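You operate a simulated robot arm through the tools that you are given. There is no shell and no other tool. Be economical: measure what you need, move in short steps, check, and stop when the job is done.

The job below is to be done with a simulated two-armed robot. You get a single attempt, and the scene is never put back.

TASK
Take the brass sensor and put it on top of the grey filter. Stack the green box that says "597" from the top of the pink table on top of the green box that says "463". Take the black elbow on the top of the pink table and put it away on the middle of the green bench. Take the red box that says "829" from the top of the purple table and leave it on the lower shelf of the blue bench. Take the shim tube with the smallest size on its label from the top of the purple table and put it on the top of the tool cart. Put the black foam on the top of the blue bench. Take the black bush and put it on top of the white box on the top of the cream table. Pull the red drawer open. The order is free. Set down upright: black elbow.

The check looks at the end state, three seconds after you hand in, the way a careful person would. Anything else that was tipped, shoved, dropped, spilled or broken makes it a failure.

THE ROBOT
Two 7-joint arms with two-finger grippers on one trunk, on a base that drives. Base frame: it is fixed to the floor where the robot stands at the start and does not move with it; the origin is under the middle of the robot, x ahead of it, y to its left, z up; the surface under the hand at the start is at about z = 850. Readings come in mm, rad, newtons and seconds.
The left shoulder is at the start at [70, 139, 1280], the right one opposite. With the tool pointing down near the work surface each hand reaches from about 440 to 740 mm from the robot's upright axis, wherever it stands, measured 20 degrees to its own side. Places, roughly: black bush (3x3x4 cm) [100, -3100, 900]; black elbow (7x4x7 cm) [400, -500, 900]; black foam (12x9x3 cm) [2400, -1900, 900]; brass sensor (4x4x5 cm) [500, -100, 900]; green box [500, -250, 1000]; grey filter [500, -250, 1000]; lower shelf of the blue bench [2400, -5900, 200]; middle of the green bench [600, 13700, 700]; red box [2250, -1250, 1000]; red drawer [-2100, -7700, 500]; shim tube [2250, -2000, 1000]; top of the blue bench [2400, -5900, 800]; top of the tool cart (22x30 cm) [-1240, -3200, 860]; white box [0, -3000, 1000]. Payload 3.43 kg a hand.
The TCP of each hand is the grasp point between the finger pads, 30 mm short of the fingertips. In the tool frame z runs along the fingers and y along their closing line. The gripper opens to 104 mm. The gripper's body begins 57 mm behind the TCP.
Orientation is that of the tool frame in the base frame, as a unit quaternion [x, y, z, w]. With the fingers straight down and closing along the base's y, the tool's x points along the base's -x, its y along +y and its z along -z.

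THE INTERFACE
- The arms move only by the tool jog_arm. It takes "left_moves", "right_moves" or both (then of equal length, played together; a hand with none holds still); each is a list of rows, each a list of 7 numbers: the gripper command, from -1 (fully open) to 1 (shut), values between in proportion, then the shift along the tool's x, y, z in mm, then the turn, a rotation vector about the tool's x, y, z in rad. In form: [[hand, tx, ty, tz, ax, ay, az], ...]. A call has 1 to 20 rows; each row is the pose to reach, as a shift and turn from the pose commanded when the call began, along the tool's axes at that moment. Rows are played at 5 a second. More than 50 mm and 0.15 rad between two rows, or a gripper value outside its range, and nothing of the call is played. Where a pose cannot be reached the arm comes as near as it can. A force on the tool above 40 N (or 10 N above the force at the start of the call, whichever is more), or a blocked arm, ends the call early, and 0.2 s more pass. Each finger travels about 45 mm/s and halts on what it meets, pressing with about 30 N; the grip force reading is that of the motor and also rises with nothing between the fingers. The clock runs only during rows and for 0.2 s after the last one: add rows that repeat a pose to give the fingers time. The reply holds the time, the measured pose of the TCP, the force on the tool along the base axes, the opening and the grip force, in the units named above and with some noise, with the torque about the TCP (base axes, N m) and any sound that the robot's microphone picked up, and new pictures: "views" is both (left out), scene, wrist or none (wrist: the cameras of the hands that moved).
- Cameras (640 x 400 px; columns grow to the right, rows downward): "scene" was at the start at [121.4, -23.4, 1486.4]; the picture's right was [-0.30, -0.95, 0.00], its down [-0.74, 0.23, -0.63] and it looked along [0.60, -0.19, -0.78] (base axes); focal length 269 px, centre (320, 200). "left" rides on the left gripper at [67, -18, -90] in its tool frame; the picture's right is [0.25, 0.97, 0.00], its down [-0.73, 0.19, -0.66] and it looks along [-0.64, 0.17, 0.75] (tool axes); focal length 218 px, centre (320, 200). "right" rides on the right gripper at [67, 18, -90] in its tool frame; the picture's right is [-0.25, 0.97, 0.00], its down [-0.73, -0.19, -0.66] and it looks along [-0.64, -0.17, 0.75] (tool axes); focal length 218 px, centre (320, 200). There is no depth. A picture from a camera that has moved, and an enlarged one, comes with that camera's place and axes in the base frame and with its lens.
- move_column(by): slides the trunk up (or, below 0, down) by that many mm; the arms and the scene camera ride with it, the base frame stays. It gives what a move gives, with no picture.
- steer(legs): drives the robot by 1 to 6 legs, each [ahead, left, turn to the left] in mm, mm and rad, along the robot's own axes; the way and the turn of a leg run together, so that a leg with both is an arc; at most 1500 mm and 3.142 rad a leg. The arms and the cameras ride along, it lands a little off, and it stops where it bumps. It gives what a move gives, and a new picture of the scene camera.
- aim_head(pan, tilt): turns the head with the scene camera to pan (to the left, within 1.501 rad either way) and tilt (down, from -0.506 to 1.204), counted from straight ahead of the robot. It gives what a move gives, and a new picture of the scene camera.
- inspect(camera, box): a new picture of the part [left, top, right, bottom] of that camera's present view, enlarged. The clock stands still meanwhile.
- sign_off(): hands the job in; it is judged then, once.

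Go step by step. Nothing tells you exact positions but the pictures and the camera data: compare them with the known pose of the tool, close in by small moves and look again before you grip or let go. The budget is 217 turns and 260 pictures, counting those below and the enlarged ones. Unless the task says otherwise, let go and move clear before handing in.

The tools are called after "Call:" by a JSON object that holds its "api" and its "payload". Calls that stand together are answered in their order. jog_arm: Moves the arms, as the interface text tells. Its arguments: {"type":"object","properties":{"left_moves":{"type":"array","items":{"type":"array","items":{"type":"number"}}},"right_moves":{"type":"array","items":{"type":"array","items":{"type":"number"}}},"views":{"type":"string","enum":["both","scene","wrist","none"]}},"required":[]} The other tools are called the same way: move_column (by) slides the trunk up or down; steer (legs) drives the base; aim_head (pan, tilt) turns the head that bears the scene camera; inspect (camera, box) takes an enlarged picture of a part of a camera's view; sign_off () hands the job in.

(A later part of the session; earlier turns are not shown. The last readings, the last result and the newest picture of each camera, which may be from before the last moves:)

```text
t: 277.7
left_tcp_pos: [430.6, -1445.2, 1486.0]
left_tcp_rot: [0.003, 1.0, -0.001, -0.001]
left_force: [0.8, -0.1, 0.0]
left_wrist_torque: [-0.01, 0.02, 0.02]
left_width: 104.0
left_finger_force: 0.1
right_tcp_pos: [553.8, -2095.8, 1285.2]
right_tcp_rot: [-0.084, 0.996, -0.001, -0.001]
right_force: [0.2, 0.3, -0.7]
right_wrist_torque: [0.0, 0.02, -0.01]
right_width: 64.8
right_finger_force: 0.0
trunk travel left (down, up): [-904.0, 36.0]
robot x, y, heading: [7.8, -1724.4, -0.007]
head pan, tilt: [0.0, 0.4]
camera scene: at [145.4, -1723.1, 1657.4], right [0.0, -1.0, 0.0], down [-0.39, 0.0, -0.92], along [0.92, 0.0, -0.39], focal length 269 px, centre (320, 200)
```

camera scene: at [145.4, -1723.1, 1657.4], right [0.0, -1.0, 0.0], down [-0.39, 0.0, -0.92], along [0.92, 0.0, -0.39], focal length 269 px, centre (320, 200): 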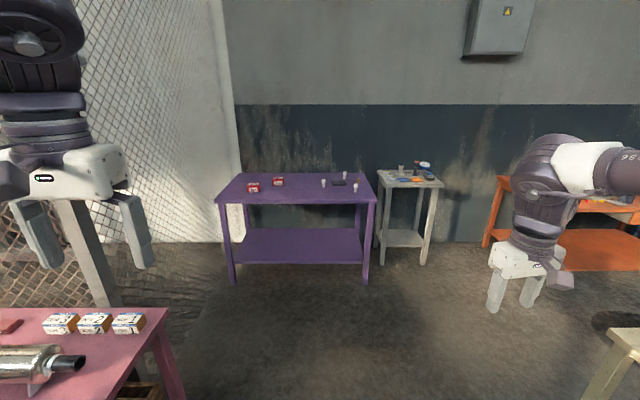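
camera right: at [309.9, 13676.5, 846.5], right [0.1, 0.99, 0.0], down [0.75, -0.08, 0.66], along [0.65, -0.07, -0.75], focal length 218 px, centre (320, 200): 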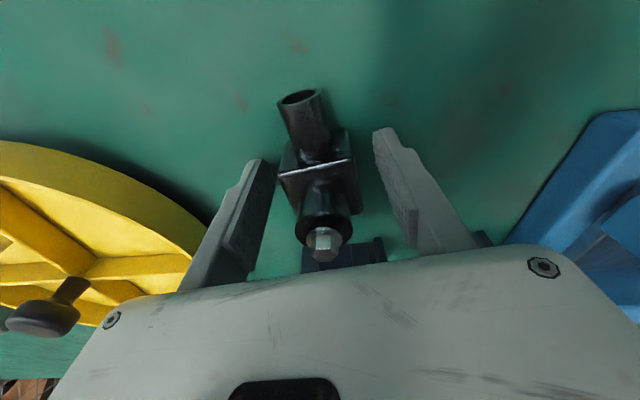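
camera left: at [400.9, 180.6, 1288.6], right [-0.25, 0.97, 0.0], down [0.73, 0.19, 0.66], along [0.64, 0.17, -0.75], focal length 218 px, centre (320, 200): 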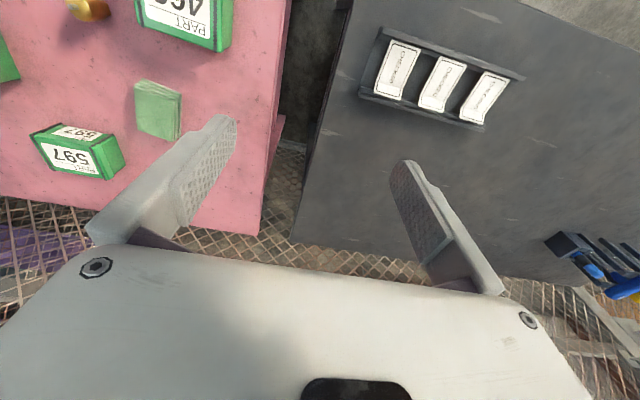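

The purple table is ahead with red boxes, three pale shims and the black foam. I'll drive closer and zoom in.

Call:
{"api": "steer", "payload": {"legs": [[1350, 0, 0]]}}

Call:
{"api": "aim_head", "payload": {"pan": 0, "tilt": 0.75}}

Call:
{"api": "inspect", "payload": {"camera": "scene", "box": [130, 90, 530, 300]}}

```text
t: 284.4
left_tcp_pos: [1772.4, -1459.3, 1485.4]
left_tcp_rot: [0.007, 1.0, 0.0, -0.002]
left_force: [0.1, 0.5, 1.1]
left_wrist_torque: [0.02, -0.01, 0.02]
left_width: 104.1
left_finger_force: 0.1
right_tcp_pos: [1891.4, -2111.3, 1286.1]
right_tcp_rot: [-0.078, 0.997, 0.0, -0.001]
right_force: [-0.2, -1.5, 0.9]
right_wrist_torque: [-0.02, 0.01, 0.02]
right_width: 65.1
right_finger_force: 0.1
trunk travel left (down, up): [-904.0, 36.0]
robot x, y, heading: [1346.2, -1734.8, -0.01]
head pan, tilt: [0.0, 0.4]
camera scene: at [1485.6, -1734.5, 1657.6], right [-0.01, -1.0, 0.0], down [-0.39, 0.0, -0.92], along [0.92, -0.01, -0.39], focal length 269 px, centre (320, 200)
```

scene: 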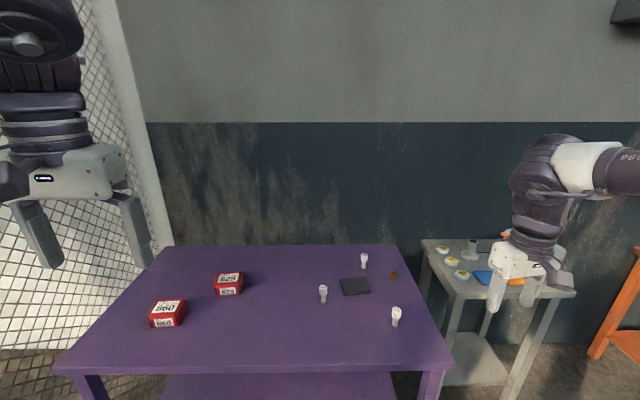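

```text
t: 285.3
left_tcp_pos: [1772.8, -1459.5, 1486.3]
left_tcp_rot: [0.007, 1.0, 0.0, -0.002]
left_force: [0.3, 0.4, 0.4]
left_wrist_torque: [0.0, -0.01, -0.03]
left_width: 104.1
left_finger_force: 0.1
right_tcp_pos: [1891.8, -2110.4, 1285.1]
right_tcp_rot: [-0.079, 0.997, -0.001, -0.001]
right_force: [0.4, 0.0, 0.3]
right_wrist_torque: [0.03, 0.03, 0.01]
right_width: 65.0
right_finger_force: 0.1
trunk travel left (down, up): [-904.0, 36.0]
robot x, y, heading: [1342.5, -1734.1, -0.008]
head pan, tilt: [0.0, 0.75]
camera scene: at [1477.3, -1734.5, 1626.4], right [-0.01, -1.0, 0.0], down [-0.68, 0.01, -0.73], along [0.73, -0.01, -0.68], focal length 269 px, centre (320, 200)
```

scene: 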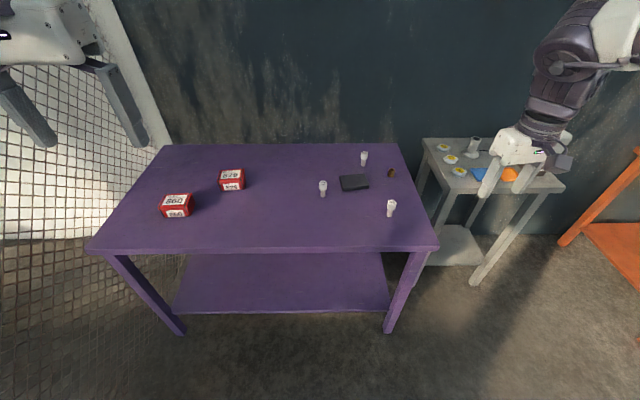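

```text
1.60 times, centred on (330, 195) of scene
camera zoom: at [1477.3, -1734.5, 1626.4], right [-0.01, -1.0, 0.0], down [-0.68, 0.01, -0.73], along [0.73, -0.01, -0.68], focal length 431 px, centre (304, 208)
```

zoom: 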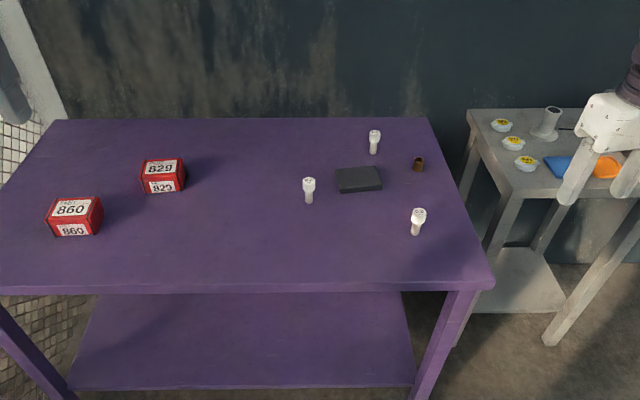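

The 829 box is the farther red one. I'll zoom in on the shim labels.

Call:
{"api": "inspect", "payload": {"camera": "scene", "box": [310, 145, 410, 225]}}

Call:
{"api": "inspect", "payload": {"camera": "scene", "box": [312, 175, 336, 199]}}

```text
5.00 times, centred on (360, 185) of scene
camera zoom: at [1477.3, -1734.5, 1626.4], right [-0.01, -1.0, 0.0], down [-0.68, 0.01, -0.73], along [0.73, -0.01, -0.68], focal length 1347 px, centre (120, 275)
```

zoom: 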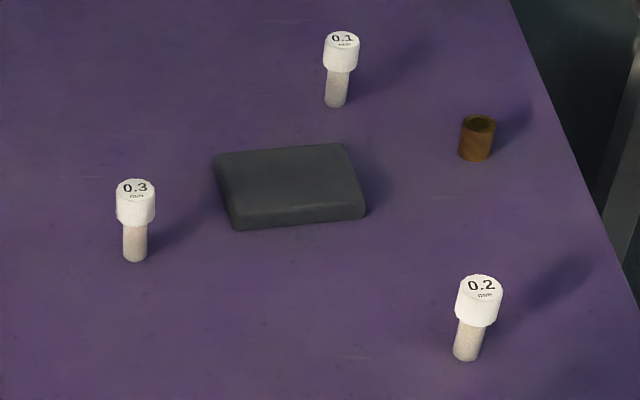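

```text
16.00 times, centred on (324, 187) of scene
camera zoom: at [1477.3, -1734.5, 1626.4], right [-0.01, -1.0, 0.0], down [-0.68, 0.01, -0.73], along [0.73, -0.01, -0.68], focal length 4310 px, centre (256, 408)
```

zoom: 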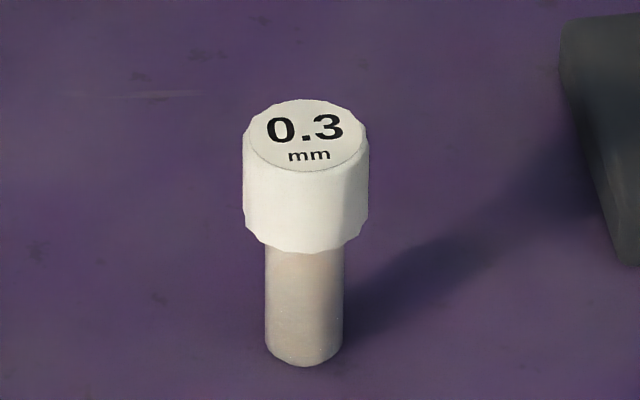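

The 0.1 mm shim is the one at the back. First I'll take the foam (about [2394, -1895], 117 x 84 mm) with the right hand and later 829 with the left. Positioning for the foam now.

Call:
{"api": "steer", "payload": {"legs": [[365, 176, 0], [0, 0, 0.31]]}}

Call:
{"api": "jog_arm", "payload": {"right_moves": [[-1, 0, 0, 0, 0, 0, -0.13], [-1, 0, 0, 0, 0, 0, -0.26], [-1, 0, 0, 0, 0, 0, -0.39], [-1, 0, 0, 0, 0, 0, -0.52], [-1, 0, 0, 0, 0, 0, -0.65], [-1, 0, 0, 0, 0, 0, -0.78], [-1, 0, 0, 0, 0, 0, -0.91], [-1, 0, 0, 0, 0, 0, -1.04], [-1, 0, 0, 0, 0, 0, -1.17], [-1, 0, 0, 0, 0, 0, -1.22], [-1, 0, 0, 0, 0, 0, -1.22]], "views": "wrist"}}

```text
t: 288.7
left_tcp_pos: [2044.7, -1178.1, 1485.4]
left_tcp_rot: [-0.139, 0.99, 0.001, -0.002]
left_force: [-0.3, -0.4, -0.6]
left_wrist_torque: [-0.01, -0.02, 0.02]
left_width: 103.9
left_finger_force: 0.0
right_tcp_pos: [2346.7, -1766.9, 1284.8]
right_tcp_rot: [-0.225, 0.974, 0.0, -0.002]
right_force: [-0.1, -0.8, 0.0]
right_wrist_torque: [-0.02, 0.01, -0.03]
right_width: 65.1
right_finger_force: 0.0
trunk travel left (down, up): [-904.0, 36.0]
robot x, y, heading: [1714.0, -1566.5, 0.28]
head pan, tilt: [0.0, 0.75]
camera scene: at [1840.1, -1527.0, 1626.2], right [0.28, -0.96, 0.0], down [-0.66, -0.19, -0.73], along [0.7, 0.2, -0.68], focal length 269 px, centre (320, 200)
```

scene: 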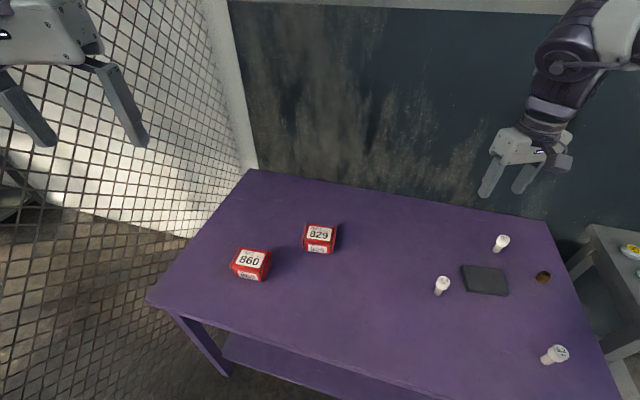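

```text
t: 291.1
left_tcp_pos: [2042.0, -1178.4, 1485.4]
left_tcp_rot: [-0.139, 0.99, 0.0, -0.002]
left_force: [0.5, -0.6, -0.6]
left_wrist_torque: [-0.01, -0.04, 0.02]
left_width: 104.1
left_finger_force: 0.1
right_tcp_pos: [2345.5, -1766.7, 1285.3]
right_tcp_rot: [0.742, -0.67, 0.0, 0.001]
right_force: [0.3, -0.4, -0.1]
right_wrist_torque: [0.02, 0.04, -0.01]
right_width: 104.0
right_finger_force: 0.1
trunk travel left (down, up): [-904.0, 36.0]
robot x, y, heading: [1709.8, -1562.6, 0.288]
head pan, tilt: [0.0, 0.75]
camera right: at [2334.5, -1836.4, 1375.8], right [-0.99, 0.15, 0.0], down [0.12, 0.75, 0.66], along [0.1, 0.65, -0.75], focal length 218 px, centre (320, 200)
```

right: 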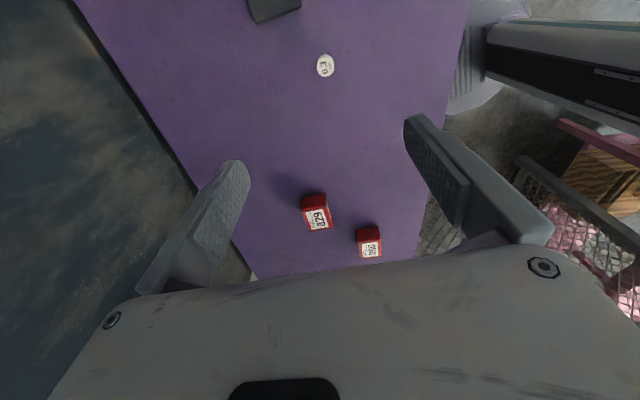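

I'll move the base 50 mm forward, shift the hand over the foam, then lower the trunk.

Call:
{"api": "steer", "payload": {"legs": [[55, 0, 0]]}}

Call:
{"api": "jog_arm", "payload": {"right_moves": [[-1, 36, 3, 0, 0, 0, 0], [-1, 72, 6, 0, 0, 0, 0], [-1, 108, 9, 0, 0, 0, 0], [-1, 141, 14, 0, 0, 0, 0], [-1, 141, 14, 0, 0, 0, 0]], "views": "none"}}

Call:
{"api": "move_column", "payload": {"by": -230}}

Call:
{"api": "jog_arm", "payload": {"right_moves": [[-1, 0, 0, 0, 0, 0, 0]], "views": "wrist"}}

```text
t: 292.1
left_tcp_pos: [2080.5, -1167.6, 1489.8]
left_tcp_rot: [-0.139, 0.99, 0.001, 0.004]
left_force: [-1.1, 0.3, 0.5]
left_wrist_torque: [0.03, -0.13, 0.02]
left_width: 104.2
left_finger_force: 0.1
right_tcp_pos: [2384.5, -1754.6, 1290.6]
right_tcp_rot: [0.743, -0.669, 0.002, -0.003]
right_force: [-0.5, -2.0, 1.2]
right_wrist_torque: [0.03, -0.11, 0.04]
right_width: 104.2
right_finger_force: 0.1
trunk travel left (down, up): [-904.0, 36.0]
robot x, y, heading: [1759.7, -1547.2, 0.28]
head pan, tilt: [0.0, 0.75]
camera scene: at [1874.5, -1515.6, 1627.8], right [0.28, -0.96, 0.0], down [-0.65, -0.19, -0.74], along [0.71, 0.21, -0.67], focal length 269 px, centre (320, 200)
```

scene: 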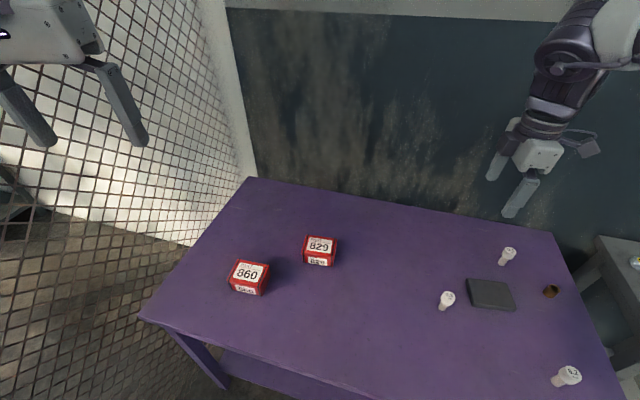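

```text
t: 293.3
left_tcp_pos: [2094.3, -1163.2, 1486.5]
left_tcp_rot: [-0.14, 0.99, -0.001, -0.001]
left_force: [0.1, 0.2, -1.0]
left_wrist_torque: [0.03, 0.01, 0.01]
left_width: 103.6
left_finger_force: 0.1
right_tcp_pos: [2396.7, -1893.8, 1285.2]
right_tcp_rot: [0.742, -0.67, -0.001, 0.0]
right_force: [-0.3, -0.2, -0.6]
right_wrist_torque: [0.0, -0.01, -0.01]
right_width: 104.1
right_finger_force: 0.1
trunk travel left (down, up): [-904.0, 36.0]
robot x, y, heading: [1766.1, -1548.8, 0.285]
head pan, tilt: [0.0, 0.75]
```

```text
t: 295.7
left_tcp_pos: [2094.1, -1163.2, 1256.4]
left_tcp_rot: [-0.14, 0.99, 0.001, 0.0]
left_force: [-0.2, -0.2, -0.7]
left_wrist_torque: [0.0, 0.01, 0.01]
left_width: 103.7
left_finger_force: 0.0
right_tcp_pos: [2395.7, -1892.4, 1055.3]
right_tcp_rot: [0.742, -0.67, 0.0, 0.001]
right_force: [-0.4, -0.7, 0.5]
right_wrist_torque: [0.0, 0.02, -0.01]
right_width: 104.0
right_finger_force: 0.0
trunk travel left (down, up): [-674.0, 266.0]
robot x, y, heading: [1760.9, -1548.1, 0.279]
head pan, tilt: [0.0, 0.75]
```

```text
t: 296.1
left_tcp_pos: [2094.0, -1162.9, 1255.7]
left_tcp_rot: [-0.139, 0.99, 0.0, -0.001]
left_force: [0.7, 0.2, 0.2]
left_wrist_torque: [0.02, 0.0, 0.01]
left_width: 104.2
left_finger_force: 0.0
right_tcp_pos: [2397.5, -1892.5, 1056.3]
right_tcp_rot: [0.743, -0.67, 0.0, 0.0]
right_force: [0.8, 0.3, -0.8]
right_wrist_torque: [-0.03, 0.01, 0.0]
right_width: 104.1
right_finger_force: 0.0
trunk travel left (down, up): [-674.0, 266.0]
robot x, y, heading: [1763.7, -1547.3, 0.285]
head pan, tilt: [0.0, 0.75]
camera right: at [2386.3, -1963.0, 1146.1], right [-0.99, 0.15, 0.0], down [0.12, 0.75, 0.66], along [0.1, 0.65, -0.75], focal length 218 px, centre (320, 200)
```

right: 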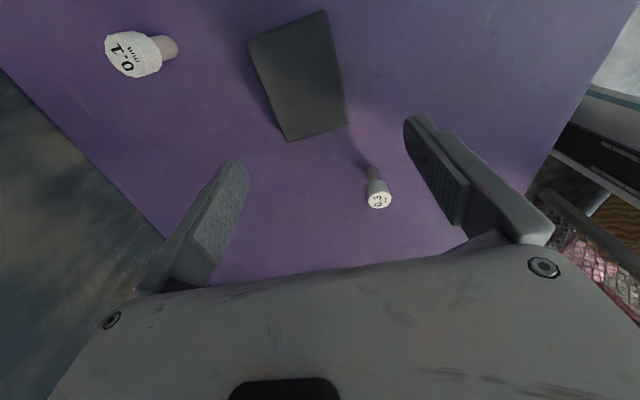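

Wrist and scene views agree on the foam at [2420, -1905] with the table top near z = 820. I'll correct and lower further.

Call:
{"api": "jog_arm", "payload": {"right_moves": [[-1, 15, -22, 0, 0, 0, 0], [-1, 15, -22, 0, 0, 0, 0]], "views": "none"}}

Call:
{"api": "move_column", "payload": {"by": -140}}

Call:
{"api": "jog_arm", "payload": {"right_moves": [[-1, 0, 0, 0, 0, 0, 0]], "views": "wrist"}}

```text
t: 296.7
left_tcp_pos: [2092.9, -1162.8, 1256.8]
left_tcp_rot: [-0.14, 0.99, 0.0, 0.0]
left_force: [-0.2, 0.1, 0.1]
left_wrist_torque: [-0.01, 0.01, 0.0]
left_width: 104.0
left_finger_force: 0.1
right_tcp_pos: [2421.4, -1905.9, 1056.7]
right_tcp_rot: [0.743, -0.67, 0.0, 0.0]
right_force: [0.0, -0.4, 0.1]
right_wrist_torque: [-0.03, -0.02, 0.0]
right_width: 104.3
right_finger_force: 0.1
trunk travel left (down, up): [-674.0, 266.0]
robot x, y, heading: [1763.7, -1547.0, 0.284]
head pan, tilt: [0.0, 0.75]
```

```text
t: 298.4
left_tcp_pos: [2092.9, -1163.0, 1116.8]
left_tcp_rot: [-0.14, 0.99, 0.0, 0.0]
left_force: [0.3, 0.4, 0.1]
left_wrist_torque: [0.02, 0.01, -0.02]
left_width: 104.1
left_finger_force: 0.2
right_tcp_pos: [2421.4, -1906.8, 917.4]
right_tcp_rot: [0.743, -0.669, 0.0, 0.0]
right_force: [0.7, 0.0, 0.0]
right_wrist_torque: [-0.01, -0.02, -0.01]
right_width: 104.2
right_finger_force: 0.1
trunk travel left (down, up): [-534.0, 406.0]
robot x, y, heading: [1762.6, -1548.7, 0.283]
head pan, tilt: [0.0, 0.75]
```

```text
t: 298.8
left_tcp_pos: [2093.4, -1163.6, 1116.2]
left_tcp_rot: [-0.14, 0.99, 0.001, 0.0]
left_force: [-0.3, 0.6, 0.2]
left_wrist_torque: [-0.01, -0.01, 0.0]
left_width: 103.8
left_finger_force: 0.1
right_tcp_pos: [2420.9, -1905.9, 916.3]
right_tcp_rot: [0.743, -0.669, -0.001, 0.001]
right_force: [-0.1, -0.9, 0.9]
right_wrist_torque: [0.0, 0.02, -0.03]
right_width: 104.1
right_finger_force: 0.0
trunk travel left (down, up): [-534.0, 406.0]
robot x, y, heading: [1765.0, -1545.6, 0.286]
head pan, tilt: [0.0, 0.75]
camera right: at [2411.2, -1975.6, 1007.7], right [-0.99, 0.15, 0.0], down [0.12, 0.75, 0.66], along [0.1, 0.65, -0.75], focal length 218 px, centre (320, 200)
```

right: 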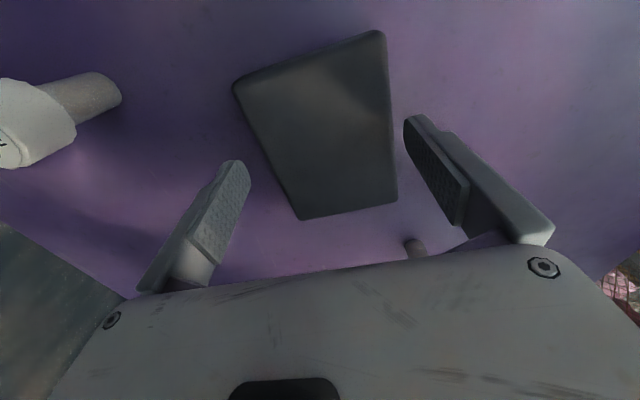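

The foam is about 7 mm toward -x from the grip centre. I'll correct and lower until the tips are just above it.

Call:
{"api": "jog_arm", "payload": {"right_moves": [[-1, 0, 6, 15, 0, 0, 0], [-1, 0, 6, 30, 0, 0, 0], [-1, 0, 6, 30, 0, 0, 0]], "views": "wrist"}}

```text
t: 299.6
left_tcp_pos: [2092.2, -1164.2, 1117.0]
left_tcp_rot: [-0.139, 0.99, 0.001, 0.001]
left_force: [0.9, 0.7, -0.9]
left_wrist_torque: [0.0, -0.01, 0.0]
left_width: 104.0
left_finger_force: 0.0
right_tcp_pos: [2411.6, -1906.4, 889.8]
right_tcp_rot: [0.742, -0.671, 0.002, 0.0]
right_force: [-1.2, -7.3, 20.1]
right_wrist_torque: [-0.29, 1.16, 0.49]
right_width: 101.1
right_finger_force: 0.1
trunk travel left (down, up): [-534.0, 406.0]
robot x, y, heading: [1761.2, -1546.0, 0.282]
head pan, tilt: [0.0, 0.75]
camera right: at [2401.7, -1975.9, 979.9], right [-0.99, 0.15, 0.0], down [0.11, 0.75, 0.66], along [0.1, 0.65, -0.75], focal length 218 px, centre (320, 200)
```

right: 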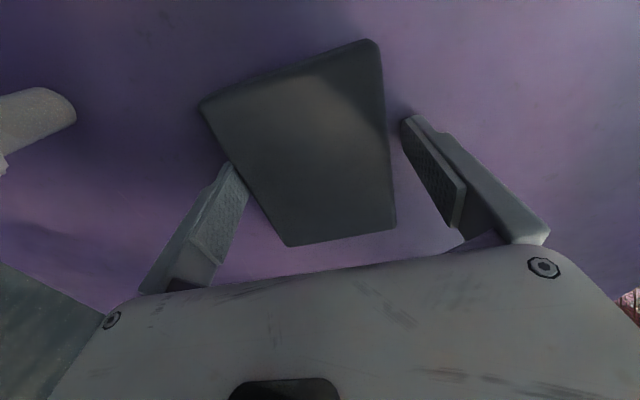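

The fingertips have reached the table at about z = 859, so the foam is already between the fingers. I'll lift 4 mm and re-centre by about 7 mm in x and -20 mm in y.

Call:
{"api": "jog_arm", "payload": {"right_moves": [[-1, 0, 0, -8, 0, 0, 0], [-1, 10, -7, -6, 0, 0, 0], [-1, 20, -7, -6, 0, 0, 0], [-1, 20, -7, -6, 0, 0, 0]], "views": "wrist"}}

```text
t: 300.6
left_tcp_pos: [2093.0, -1163.2, 1116.6]
left_tcp_rot: [-0.14, 0.99, 0.001, -0.001]
left_force: [-0.5, 0.4, 0.1]
left_wrist_torque: [-0.01, 0.0, -0.02]
left_width: 104.3
left_finger_force: 0.0
right_tcp_pos: [2422.8, -1924.6, 892.2]
right_tcp_rot: [0.743, -0.67, -0.001, 0.0]
right_force: [0.0, -0.8, 0.3]
right_wrist_torque: [-0.04, 0.01, -0.04]
right_width: 104.1
right_finger_force: 0.0
trunk travel left (down, up): [-534.0, 406.0]
robot x, y, heading: [1760.3, -1548.0, 0.281]
head pan, tilt: [0.0, 0.75]
camera right: at [2413.1, -1994.8, 982.9], right [-0.99, 0.15, 0.0], down [0.12, 0.75, 0.66], along [0.1, 0.65, -0.75], focal length 218 px, centre (320, 200)
```

right: 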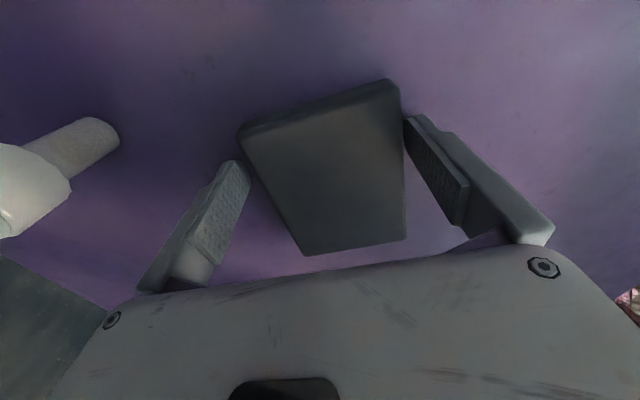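

The foam is centred between the fingers, so I'll close and lift.

Call:
{"api": "jog_arm", "payload": {"right_moves": [[-0.7, 0, 0, 0, 0, 0, 0], [-0.3, 0, 0, 0, 0, 0, 0], [0.3, 0, 0, 0, 0, 0, 0], [1, 0, 0, 0, 0, 0, 0], [1, 0, 0, 0, 0, 0, 0], [1, 0, 0, 0, 0, 0, 0], [1, 0, 0, -20, 0, 0, 0], [1, 0, 0, -50, 0, 0, 0], [1, 0, 0, -80, 0, 0, 0]], "views": "wrist"}}

```text
t: 302.6
left_tcp_pos: [2095.2, -1163.8, 1115.0]
left_tcp_rot: [-0.139, 0.99, 0.0, 0.0]
left_force: [-0.1, 0.1, -0.5]
left_wrist_torque: [-0.03, 0.04, -0.02]
left_width: 104.2
left_finger_force: 0.1
right_tcp_pos: [2425.2, -1923.8, 962.0]
right_tcp_rot: [0.743, -0.67, -0.001, 0.001]
right_force: [0.7, 0.0, -0.7]
right_wrist_torque: [0.03, 0.0, -0.01]
right_width: 89.6
right_finger_force: 29.6
right hand out of reach, approached as far as the arm can: row 9
trunk travel left (down, up): [-534.0, 406.0]
robot x, y, heading: [1764.0, -1549.0, 0.283]
head pan, tilt: [0.0, 0.75]
camera right: at [2414.7, -1995.1, 1051.6], right [-0.99, 0.15, 0.0], down [0.12, 0.75, 0.66], along [0.1, 0.65, -0.75], focal length 218 px, centre (320, 200)
```

right: 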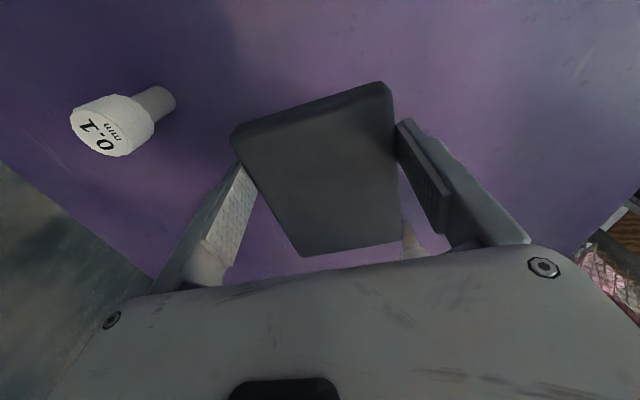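

The foam is held. I'll raise the trunk, tuck the right hand in, and reposition mirror-wise for the left hand to take 829.

Call:
{"api": "move_column", "payload": {"by": 220}}

Call:
{"api": "jog_arm", "payload": {"right_moves": [[1, -29, 36, 0, 0, 0, 0], [1, -58, 72, 0, 0, 0, 0], [1, -86, 107, 0, 0, 0, 0], [1, -86, 107, 0, 0, 0, 0], [1, -86, 107, 0, 0, 0, 0], [1, -86, 107, 0, 0, 0, 0], [1, -86, 107, 0, 0, 0, 0], [1, -86, 107, 0, 0, 0, 0], [1, -86, 107, 0, 0, 0, 0], [1, -86, 107, 0, 0, 0, 0], [1, -86, 107, 0, 0, 0, 0], [1, -86, 107, 0, 0, 0, 0]], "left_moves": [[-1, 0, 0, 0, 0, 0, 0.13], [-1, 0, 0, 0, 0, 0, 0.26], [-1, 0, 0, 0, 0, 0, 0.39], [-1, 0, 0, 0, 0, 0, 0.52], [-1, 0, 0, 0, 0, 0, 0.65], [-1, 0, 0, 0, 0, 0, 0.78], [-1, 0, 0, 0, 0, 0, 0.91], [-1, 0, 0, 0, 0, 0, 1.04], [-1, 0, 0, 0, 0, 0, 1.17], [-1, 0, 0, 0, 0, 0, 1.27], [-1, 0, 0, 0, 0, 0, 1.27], [-1, 0, 0, 0, 0, 0, 1.27]], "views": "none"}}

Call:
{"api": "steer", "payload": {"legs": [[-25, -138, 0], [0, 0, -0.583]]}}

```text
t: 304.9
left_tcp_pos: [2093.1, -1163.4, 1337.2]
left_tcp_rot: [-0.139, 0.99, -0.001, 0.0]
left_force: [0.3, 1.3, -0.1]
left_wrist_torque: [-0.01, 0.01, 0.01]
left_width: 103.7
left_finger_force: 0.0
right_tcp_pos: [2424.0, -1925.2, 1181.3]
right_tcp_rot: [0.742, -0.67, -0.001, 0.001]
right_force: [0.3, 0.4, 0.0]
right_wrist_torque: [0.01, -0.01, 0.0]
right_width: 89.1
right_finger_force: 30.0
trunk travel left (down, up): [-754.0, 186.0]
robot x, y, heading: [1763.6, -1550.1, 0.284]
head pan, tilt: [0.0, 0.75]
```

```text
t: 307.5
left_tcp_pos: [2093.1, -1163.7, 1336.4]
left_tcp_rot: [0.476, 0.88, 0.0, 0.001]
left_force: [0.4, 0.3, 0.1]
left_wrist_torque: [0.0, 0.0, 0.0]
left_width: 104.0
left_finger_force: 0.0
right_tcp_pos: [2310.4, -1850.6, 1180.6]
right_tcp_rot: [0.742, -0.67, -0.001, 0.001]
right_force: [-0.3, -0.1, -0.3]
right_wrist_torque: [-0.01, 0.02, 0.03]
right_width: 88.9
right_finger_force: 29.5
trunk travel left (down, up): [-754.0, 186.0]
robot x, y, heading: [1765.7, -1545.3, 0.281]
head pan, tilt: [0.0, 0.75]
```

```text
t: 310.4
left_tcp_pos: [2268.3, -1553.2, 1335.7]
left_tcp_rot: [0.709, 0.705, 0.0, 0.0]
left_force: [0.9, -0.2, -0.2]
left_wrist_torque: [0.02, 0.03, -0.01]
left_width: 103.9
left_finger_force: 0.0
right_tcp_pos: [2068.1, -2246.0, 1180.0]
right_tcp_rot: [-0.518, 0.856, 0.0, -0.001]
right_force: [-0.2, 0.1, -1.0]
right_wrist_torque: [0.01, -0.03, -0.01]
right_width: 89.0
right_finger_force: 29.7
trunk travel left (down, up): [-754.0, 186.0]
robot x, y, heading: [1778.2, -1689.7, -0.31]
head pan, tilt: [0.0, 0.75]
camera scene: at [1904.8, -1730.4, 1476.3], right [-0.3, -0.95, 0.0], down [-0.65, 0.2, -0.73], along [0.7, -0.22, -0.68], focal length 269 px, centre (320, 200)
```

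scene: 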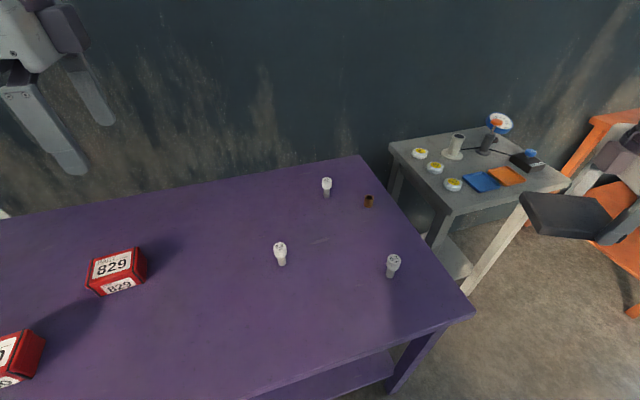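

I'll lower the left hand relative to its shoulder and extend it over 829.

Call:
{"api": "jog_arm", "payload": {"left_moves": [[-1, 0, 0, 48, 0, 0, 0], [-1, 0, 0, 96, 0, 0, 0], [-1, 0, 0, 144, 0, 0, 0], [-1, 0, 0, 190, 0, 0, 0], [-1, 38, 29, 195, 0, 0, 0], [-1, 76, 58, 200, 0, 0, 0], [-1, 114, 87, 205, 0, 0, 0], [-1, 152, 116, 210, 0, 0, 0], [-1, 190, 145, 215, 0, 0, 0], [-1, 198, 152, 215, 0, 0, 0], [-1, 198, 152, 215, 0, 0, 0]], "views": "wrist"}}

```text
t: 312.9
left_tcp_pos: [2417.9, -1355.6, 1121.3]
left_tcp_rot: [0.709, 0.705, 0.0, 0.001]
left_force: [-0.9, 0.0, 0.0]
left_wrist_torque: [0.01, 0.01, 0.07]
left_width: 104.0
left_finger_force: 0.3
right_tcp_pos: [2068.2, -2245.0, 1180.4]
right_tcp_rot: [-0.518, 0.856, 0.0, 0.001]
right_force: [-0.2, 0.9, -0.3]
right_wrist_torque: [-0.02, -0.02, 0.0]
right_width: 89.1
right_finger_force: 30.4
trunk travel left (down, up): [-754.0, 186.0]
robot x, y, heading: [1777.4, -1692.4, -0.306]
head pan, tilt: [0.0, 0.75]
camera left: at [2402.3, -1288.6, 1210.7], right [0.97, 0.25, 0.0], down [0.19, -0.73, 0.66], along [0.16, -0.64, -0.75], focal length 218 px, centre (320, 200)
```

left: 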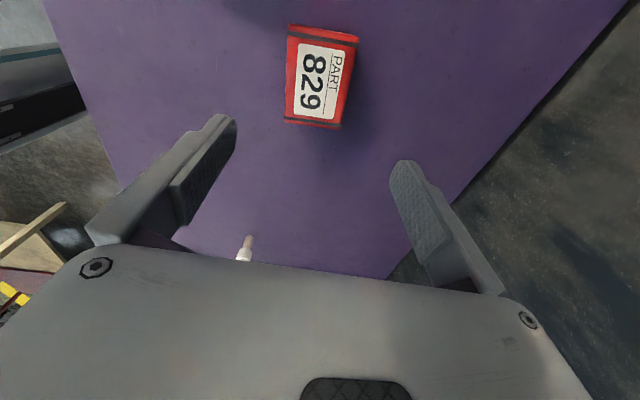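

829 is well centred, rotated about 0.115 rad. I'll align and lower with the trunk.

Call:
{"api": "jog_arm", "payload": {"left_moves": [[-1, 4, -2, 0, 0, 0, -0.115], [-1, 4, -2, 0, 0, 0, -0.115]], "views": "none"}}

Call:
{"api": "move_column", "payload": {"by": -175}}

Call:
{"api": "jog_arm", "payload": {"left_moves": [[-1, 0, 0, 0, 0, 0, 0]], "views": "wrist"}}

```text
t: 313.4
left_tcp_pos: [2418.0, -1350.7, 1120.3]
left_tcp_rot: [0.667, 0.745, 0.0, 0.0]
left_force: [-0.1, 0.1, -0.7]
left_wrist_torque: [0.02, 0.0, 0.0]
left_width: 104.0
left_finger_force: 0.1
right_tcp_pos: [2068.0, -2244.6, 1179.7]
right_tcp_rot: [-0.518, 0.856, 0.001, 0.0]
right_force: [-0.2, 0.6, -1.1]
right_wrist_torque: [-0.01, -0.03, 0.02]
right_width: 88.9
right_finger_force: 30.1
trunk travel left (down, up): [-754.0, 186.0]
robot x, y, heading: [1780.5, -1692.3, -0.307]
head pan, tilt: [0.0, 0.75]
```

```text
t: 315.4
left_tcp_pos: [2417.5, -1350.9, 944.6]
left_tcp_rot: [0.668, 0.745, 0.0, 0.0]
left_force: [0.4, 0.2, 0.0]
left_wrist_torque: [0.0, 0.0, -0.01]
left_width: 104.1
left_finger_force: 0.1
right_tcp_pos: [2067.7, -2246.7, 1004.1]
right_tcp_rot: [-0.517, 0.856, 0.0, 0.0]
right_force: [0.3, -0.6, -1.0]
right_wrist_torque: [-0.05, -0.04, -0.02]
right_width: 89.0
right_finger_force: 30.3
trunk travel left (down, up): [-579.0, 361.0]
robot x, y, heading: [1778.3, -1691.7, -0.304]
head pan, tilt: [0.0, 0.75]
```

```text
t: 315.8
left_tcp_pos: [2415.9, -1351.8, 944.2]
left_tcp_rot: [0.667, 0.745, 0.0, 0.0]
left_force: [0.7, -0.1, 0.5]
left_wrist_torque: [-0.01, 0.01, -0.02]
left_width: 104.1
left_finger_force: 0.1
right_tcp_pos: [2069.1, -2246.4, 1004.7]
right_tcp_rot: [-0.517, 0.856, 0.001, -0.001]
right_force: [0.7, 0.2, -1.1]
right_wrist_torque: [-0.01, 0.0, -0.01]
right_width: 89.0
right_finger_force: 30.2
trunk travel left (down, up): [-579.0, 361.0]
robot x, y, heading: [1782.6, -1693.9, -0.303]
head pan, tilt: [0.0, 0.75]
camera left: at [2393.7, -1287.0, 1035.4], right [0.93, 0.36, 0.0], down [0.27, -0.7, 0.66], along [0.23, -0.61, -0.75], focal length 218 px, centre (320, 200)
```

left: 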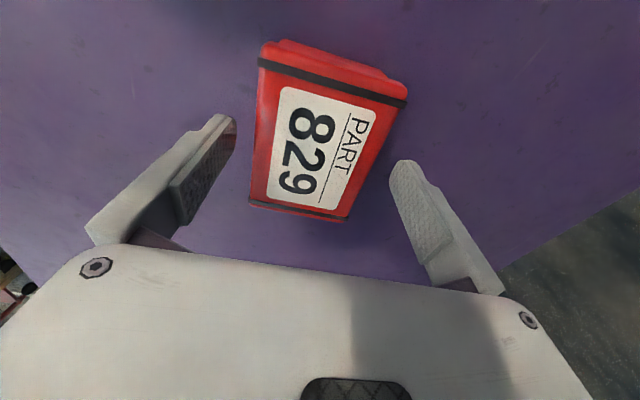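

Well aligned. I'll lower 46 mm and close.

Call:
{"api": "move_column", "payload": {"by": -46}}

Call:
{"api": "jog_arm", "payload": {"left_moves": [[-0.7, 0, 0, 0, 0, 0, 0], [-0.3, 0, 0, 0, 0, 0, 0], [0.3, 0, 0, 0, 0, 0, 0], [1, 0, 0, 0, 0, 0, 0], [1, 0, 0, 0, 0, 0, 0], [1, 0, 0, 0, 0, 0, 0], [1, 0, 0, -15, 0, 0, 0], [1, 0, 0, -30, 0, 0, 0]], "views": "wrist"}}

```text
t: 316.7
left_tcp_pos: [2417.4, -1351.9, 899.1]
left_tcp_rot: [0.667, 0.745, 0.001, 0.0]
left_force: [-0.7, 0.9, -0.2]
left_wrist_torque: [-0.02, -0.01, 0.01]
left_width: 104.1
left_finger_force: 0.0
right_tcp_pos: [2067.0, -2244.5, 958.5]
right_tcp_rot: [-0.517, 0.856, 0.0, -0.001]
right_force: [-0.3, -0.3, -0.6]
right_wrist_torque: [-0.01, 0.0, -0.01]
right_width: 89.0
right_finger_force: 29.6
trunk travel left (down, up): [-533.0, 407.0]
robot x, y, heading: [1777.8, -1691.6, -0.305]
head pan, tilt: [0.0, 0.75]
```

```text
t: 318.5
left_tcp_pos: [2417.8, -1351.6, 929.2]
left_tcp_rot: [0.668, 0.744, -0.001, 0.0]
left_force: [0.4, 0.7, -4.3]
left_wrist_torque: [0.02, 0.02, 0.01]
left_width: 79.6
left_finger_force: 29.9
right_tcp_pos: [2067.3, -2245.4, 959.2]
right_tcp_rot: [-0.517, 0.856, 0.001, -0.001]
right_force: [0.5, 0.7, -1.1]
right_wrist_torque: [-0.01, 0.01, -0.04]
right_width: 88.8
right_finger_force: 29.7
trunk travel left (down, up): [-533.0, 407.0]
robot x, y, heading: [1777.1, -1691.1, -0.303]
head pan, tilt: [0.0, 0.75]
camera left: at [2393.6, -1287.0, 1020.1], right [0.93, 0.36, 0.0], down [0.27, -0.7, 0.66], along [0.23, -0.61, -0.75], focal length 218 px, centre (320, 200)
```

left: 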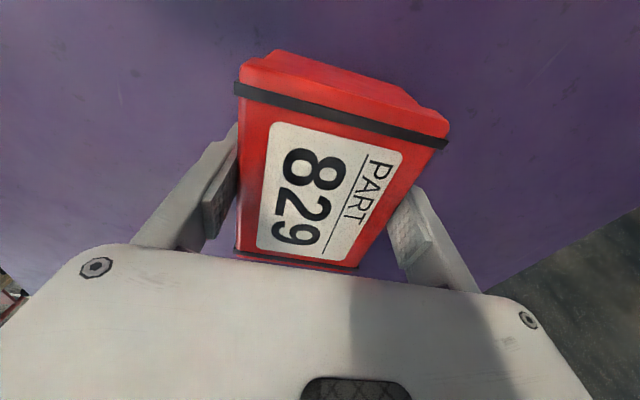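

829 is held. I'll raise, tuck, back out from the purple table and turn south to look toward the blue bench.

Call:
{"api": "move_column", "payload": {"by": 220}}

Call:
{"api": "jog_arm", "payload": {"left_moves": [[1, -13, -31, 0, 0, 0, 0], [1, -26, -62, 0, 0, 0, 0], [1, -40, -94, 0, 0, 0, 0], [1, -40, -94, 0, 0, 0, 0]], "views": "none"}}

Call:
{"api": "steer", "payload": {"legs": [[-380, 0, 0], [0, 0, -1.268]]}}

Call:
{"api": "aim_head", "payload": {"pan": 0.15, "tilt": 0.35}}

```text
t: 320.8
left_tcp_pos: [2417.1, -1351.5, 1149.3]
left_tcp_rot: [0.667, 0.745, 0.0, 0.0]
left_force: [-0.6, -0.5, -5.0]
left_wrist_torque: [0.02, 0.05, 0.01]
left_width: 79.8
left_finger_force: 30.3
right_tcp_pos: [2069.4, -2245.7, 1178.7]
right_tcp_rot: [-0.518, 0.855, 0.0, -0.002]
right_force: [-0.7, -0.3, -0.6]
right_wrist_torque: [0.02, 0.02, 0.0]
right_width: 89.0
right_finger_force: 29.9
trunk travel left (down, up): [-753.0, 187.0]
robot x, y, heading: [1781.0, -1692.7, -0.304]
head pan, tilt: [0.0, 0.75]
```

```text
t: 321.8
left_tcp_pos: [2327.0, -1400.9, 1148.7]
left_tcp_rot: [0.667, 0.745, -0.001, 0.0]
left_force: [0.4, 0.5, -4.7]
left_wrist_torque: [0.05, 0.01, 0.03]
left_width: 79.7
left_finger_force: 29.8
right_tcp_pos: [2069.1, -2244.9, 1178.6]
right_tcp_rot: [-0.517, 0.856, 0.0, -0.001]
right_force: [-0.1, 0.5, -1.0]
right_wrist_torque: [-0.02, 0.0, 0.01]
right_width: 89.2
right_finger_force: 29.7
trunk travel left (down, up): [-753.0, 187.0]
robot x, y, heading: [1777.1, -1690.9, -0.3]
head pan, tilt: [0.0, 0.75]
```

```text
t: 327.4
left_tcp_pos: [1849.0, -2012.6, 1148.6]
left_tcp_rot: [0.979, 0.203, 0.0, -0.001]
left_force: [0.4, 0.0, -4.3]
left_wrist_torque: [0.03, -0.01, 0.05]
left_width: 79.5
left_finger_force: 30.0
right_tcp_pos: [966.2, -2014.9, 1179.2]
right_tcp_rot: [0.091, 0.996, 0.001, -0.001]
right_force: [-0.1, -0.3, -1.4]
right_wrist_torque: [-0.01, 0.01, 0.0]
right_width: 88.9
right_finger_force: 30.0
trunk travel left (down, up): [-753.0, 187.0]
robot x, y, heading: [1413.9, -1570.2, -1.576]
head pan, tilt: [0.0, 0.75]
camera scene: at [1409.0, -1708.7, 1475.3], right [-1.0, 0.0, 0.0], down [0.0, 0.68, -0.73], along [0.0, -0.73, -0.68], focal length 269 px, centre (320, 200)
```

scene: 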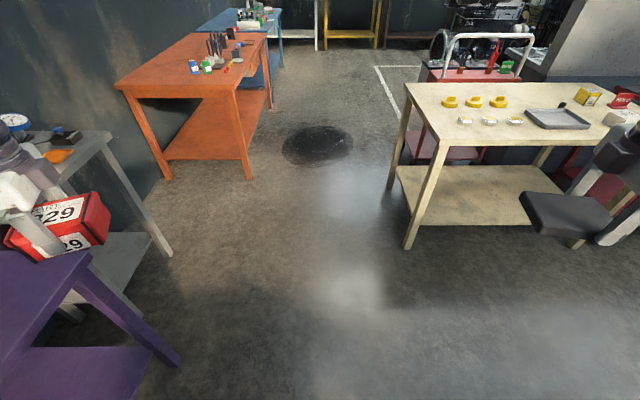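

```text
t: 328.3
left_tcp_pos: [1848.9, -2013.3, 1150.2]
left_tcp_rot: [0.979, 0.203, -0.001, 0.0]
left_force: [-0.5, 0.4, -4.4]
left_wrist_torque: [0.02, -0.02, -0.02]
left_width: 79.7
left_finger_force: 30.1
right_tcp_pos: [965.2, -2014.8, 1179.1]
right_tcp_rot: [0.091, 0.996, 0.001, 0.0]
right_force: [-0.2, 0.1, -0.6]
right_wrist_torque: [0.01, 0.0, -0.02]
right_width: 88.8
right_finger_force: 29.9
trunk travel left (down, up): [-753.0, 187.0]
robot x, y, heading: [1411.7, -1573.8, -1.572]
head pan, tilt: [0.15, 0.351]
camera scene: at [1422.5, -1718.0, 1510.8], right [-0.99, -0.15, 0.0], down [-0.05, 0.34, -0.94], along [0.14, -0.93, -0.35], focal length 269 px, centre (320, 200)
```

scene: 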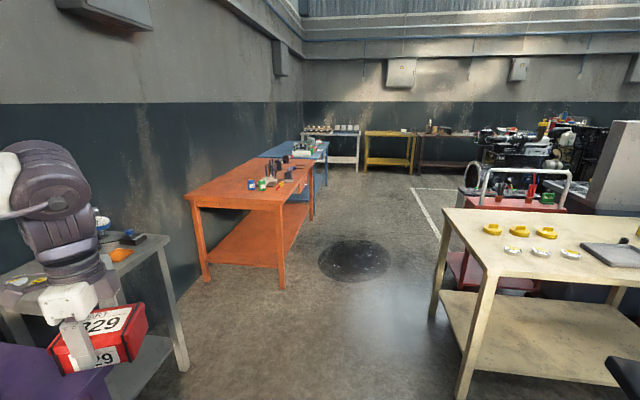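

The lane between the cream and orange tables, x ≈ 820 to 2040, is clear. I'll go south down the middle.

Call:
{"api": "steer", "payload": {"legs": [[1200, 0, 0], [1300, 0, 0]]}}

```text
t: 340.4
left_tcp_pos: [1849.9, -4486.4, 1148.5]
left_tcp_rot: [0.979, 0.202, 0.0, -0.001]
left_force: [-0.2, -0.5, -4.9]
left_wrist_torque: [0.01, -0.01, 0.0]
left_width: 79.7
left_finger_force: 29.7
right_tcp_pos: [967.6, -4486.9, 1178.4]
right_tcp_rot: [0.093, 0.996, 0.001, 0.0]
right_force: [-0.2, -1.1, -0.7]
right_wrist_torque: [0.02, -0.02, 0.02]
right_width: 88.8
right_finger_force: 29.6
trunk travel left (down, up): [-753.0, 187.0]
robot x, y, heading: [1415.9, -4047.8, -1.581]
head pan, tilt: [0.15, 0.351]
camera scene: at [1425.7, -4191.3, 1511.0], right [-0.99, -0.14, 0.0], down [-0.05, 0.34, -0.94], along [0.13, -0.93, -0.34], focal length 269 px, centre (320, 200)
```

scene: 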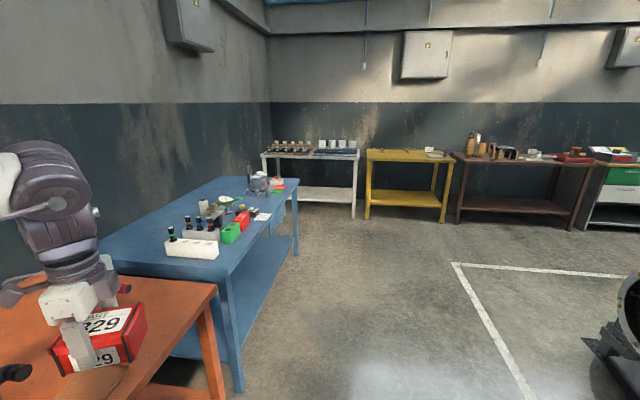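

The blue bench front is at x ≈ 2010, y -5170 to -6640. I'll drive alongside and turn to face it.

Call:
{"api": "steer", "payload": {"legs": [[950, 0, 0], [900, 0, 0], [0, 0, 1.58]]}}

Call:
{"api": "aim_head", "payload": {"pan": 0, "tilt": 0.6}}

```text
t: 353.4
left_tcp_pos: [1831.2, -5401.3, 1149.7]
left_tcp_rot: [0.527, 0.85, -0.001, -0.001]
left_force: [-0.7, -0.7, -5.2]
left_wrist_torque: [0.0, 0.02, 0.02]
left_width: 79.6
left_finger_force: 29.9
right_tcp_pos: [1878.6, -6283.6, 1178.4]
right_tcp_rot: [-0.659, 0.752, 0.0, -0.001]
right_force: [0.0, -0.4, -1.5]
right_wrist_torque: [0.02, 0.0, 0.02]
right_width: 88.8
right_finger_force: 30.8
trunk travel left (down, up): [-753.0, 187.0]
robot x, y, heading: [1415.9, -5863.6, 0.05]
head pan, tilt: [0.15, 0.351]
camera scene: at [1556.4, -5841.0, 1510.9], right [0.2, -0.98, 0.0], down [-0.34, -0.07, -0.94], along [0.92, 0.18, -0.34], focal length 269 px, centre (320, 200)
```

scene: 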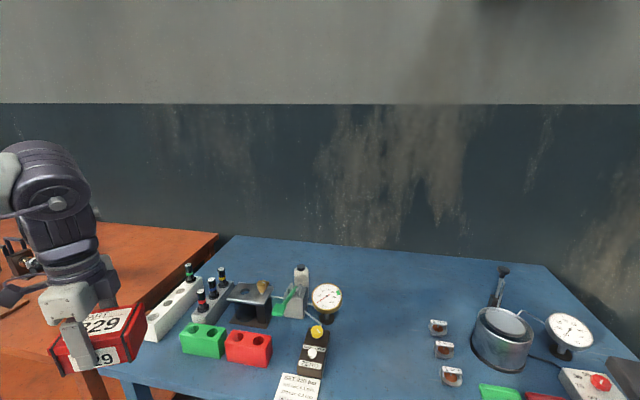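

```text
t: 354.2
left_tcp_pos: [1831.8, -5401.2, 1148.9]
left_tcp_rot: [0.527, 0.85, -0.001, -0.001]
left_force: [-0.5, -0.3, -4.4]
left_wrist_torque: [0.01, 0.01, -0.01]
left_width: 79.9
left_finger_force: 30.2
right_tcp_pos: [1878.4, -6283.4, 1179.3]
right_tcp_rot: [-0.659, 0.752, 0.0, -0.002]
right_force: [0.7, -0.7, -0.2]
right_wrist_torque: [-0.02, 0.01, 0.01]
right_width: 89.1
right_finger_force: 29.9
trunk travel left (down, up): [-753.0, 187.0]
robot x, y, heading: [1417.1, -5864.5, 0.047]
head pan, tilt: [0.0, 0.6]
camera scene: at [1553.4, -5854.6, 1488.2], right [0.05, -1.0, 0.0], down [-0.56, -0.03, -0.83], along [0.82, 0.04, -0.56], focal length 269 px, centre (320, 200)
```

scene: 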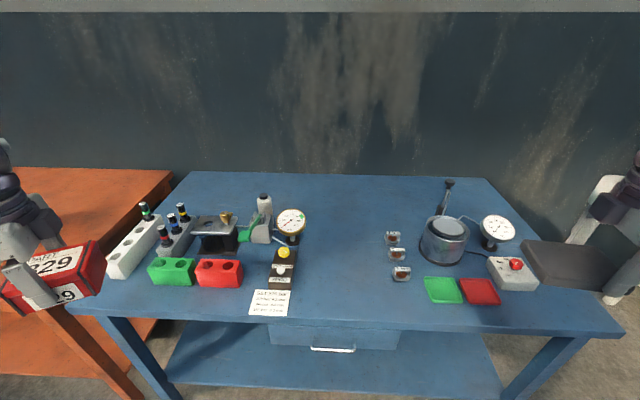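

The bench top has a free patch in its middle around y = -5900. I'll raise the left hand with 829 well clear, then drive so the right hand can set the foam there.

Call:
{"api": "jog_arm", "payload": {"left_moves": [[1, -17, -14, -41, 0, 0, 0], [1, -35, -28, -82, 0, 0, 0], [1, -52, -42, -124, 0, 0, 0], [1, -70, -56, -166, 0, 0, 0], [1, -88, -70, -208, 0, 0, 0], [1, -105, -84, -250, 0, 0, 0], [1, -105, -84, -250, 0, 0, 0]], "views": "none"}}

Call:
{"api": "steer", "payload": {"legs": [[0, 385, 0], [320, 0, -0.047]]}}

Call:
{"api": "jog_arm", "payload": {"right_moves": [[1, 0, 0, 0, 0, 0, 0]], "views": "wrist"}}

```text
t: 355.8
left_tcp_pos: [1802.9, -5563.5, 1361.2]
left_tcp_rot: [0.527, 0.85, -0.001, 0.0]
left_force: [0.1, -0.1, -3.9]
left_wrist_torque: [-0.01, 0.04, 0.01]
left_width: 79.7
left_finger_force: 29.8
left hand out of reach, approached as far as the arm can: row 3, 4, 5, 6, 7
right_tcp_pos: [1877.8, -6282.5, 1177.9]
right_tcp_rot: [-0.659, 0.752, 0.0, -0.002]
right_force: [0.0, 0.1, -1.4]
right_wrist_torque: [0.01, -0.01, 0.03]
right_width: 88.7
right_finger_force: 30.3
trunk travel left (down, up): [-753.0, 187.0]
robot x, y, heading: [1415.2, -5863.7, 0.049]
head pan, tilt: [0.0, 0.6]
```

```text
t: 359.9
left_tcp_pos: [2108.2, -5191.9, 1363.6]
left_tcp_rot: [0.544, 0.839, 0.001, 0.003]
left_force: [-0.3, 0.3, -3.9]
left_wrist_torque: [0.04, 0.03, 0.0]
left_width: 79.8
left_finger_force: 29.9
right_tcp_pos: [2154.4, -5914.0, 1179.5]
right_tcp_rot: [-0.644, 0.765, 0.0, 0.0]
right_force: [0.8, 0.8, -0.8]
right_wrist_torque: [-0.01, 0.01, -0.01]
right_width: 88.9
right_finger_force: 30.1
trunk travel left (down, up): [-753.0, 187.0]
robot x, y, heading: [1710.0, -5475.2, 0.005]
head pan, tilt: [0.0, 0.6]
camera scene: at [1847.4, -5472.0, 1488.5], right [0.01, -1.0, 0.0], down [-0.56, 0.0, -0.83], along [0.83, 0.01, -0.56], focal length 269 px, centre (320, 200)
```

scene: 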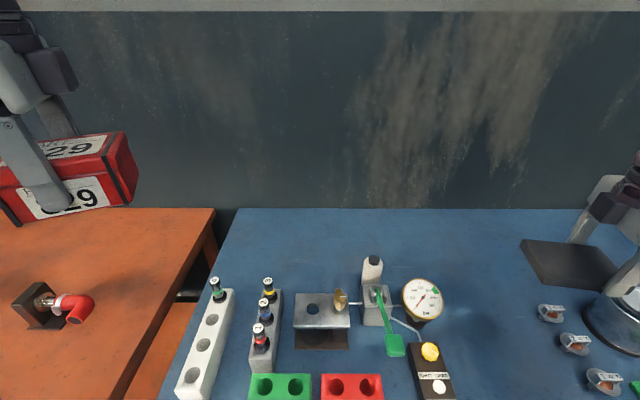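

```text
t: 360.3
left_tcp_pos: [2110.6, -5190.6, 1362.1]
left_tcp_rot: [0.544, 0.839, 0.0, -0.001]
left_force: [0.5, 0.1, -4.6]
left_wrist_torque: [0.02, 0.02, 0.0]
left_width: 79.9
left_finger_force: 29.9
right_tcp_pos: [2156.8, -5913.2, 1177.5]
right_tcp_rot: [-0.643, 0.765, 0.0, 0.0]
right_force: [-0.1, 0.3, -0.6]
right_wrist_torque: [-0.02, -0.01, 0.0]
right_width: 88.9
right_finger_force: 29.7
trunk travel left (down, up): [-753.0, 187.0]
robot x, y, heading: [1712.8, -5472.3, 0.008]
head pan, tilt: [0.0, 0.6]
camera right: at [2128.7, -5977.2, 1269.3], right [-0.91, 0.42, 0.0], down [0.31, 0.69, 0.66], along [0.27, 0.6, -0.75], focal length 218 px, centre (320, 200)
```

right: 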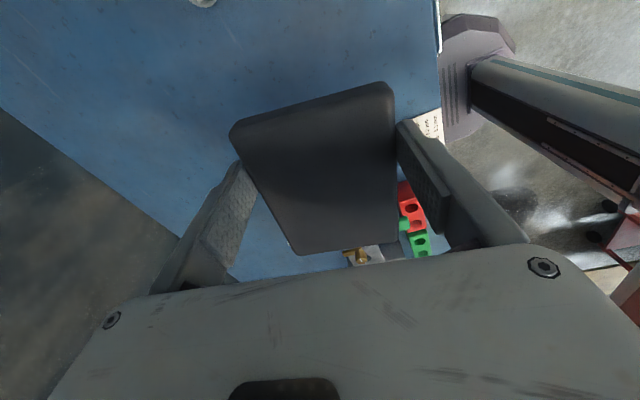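

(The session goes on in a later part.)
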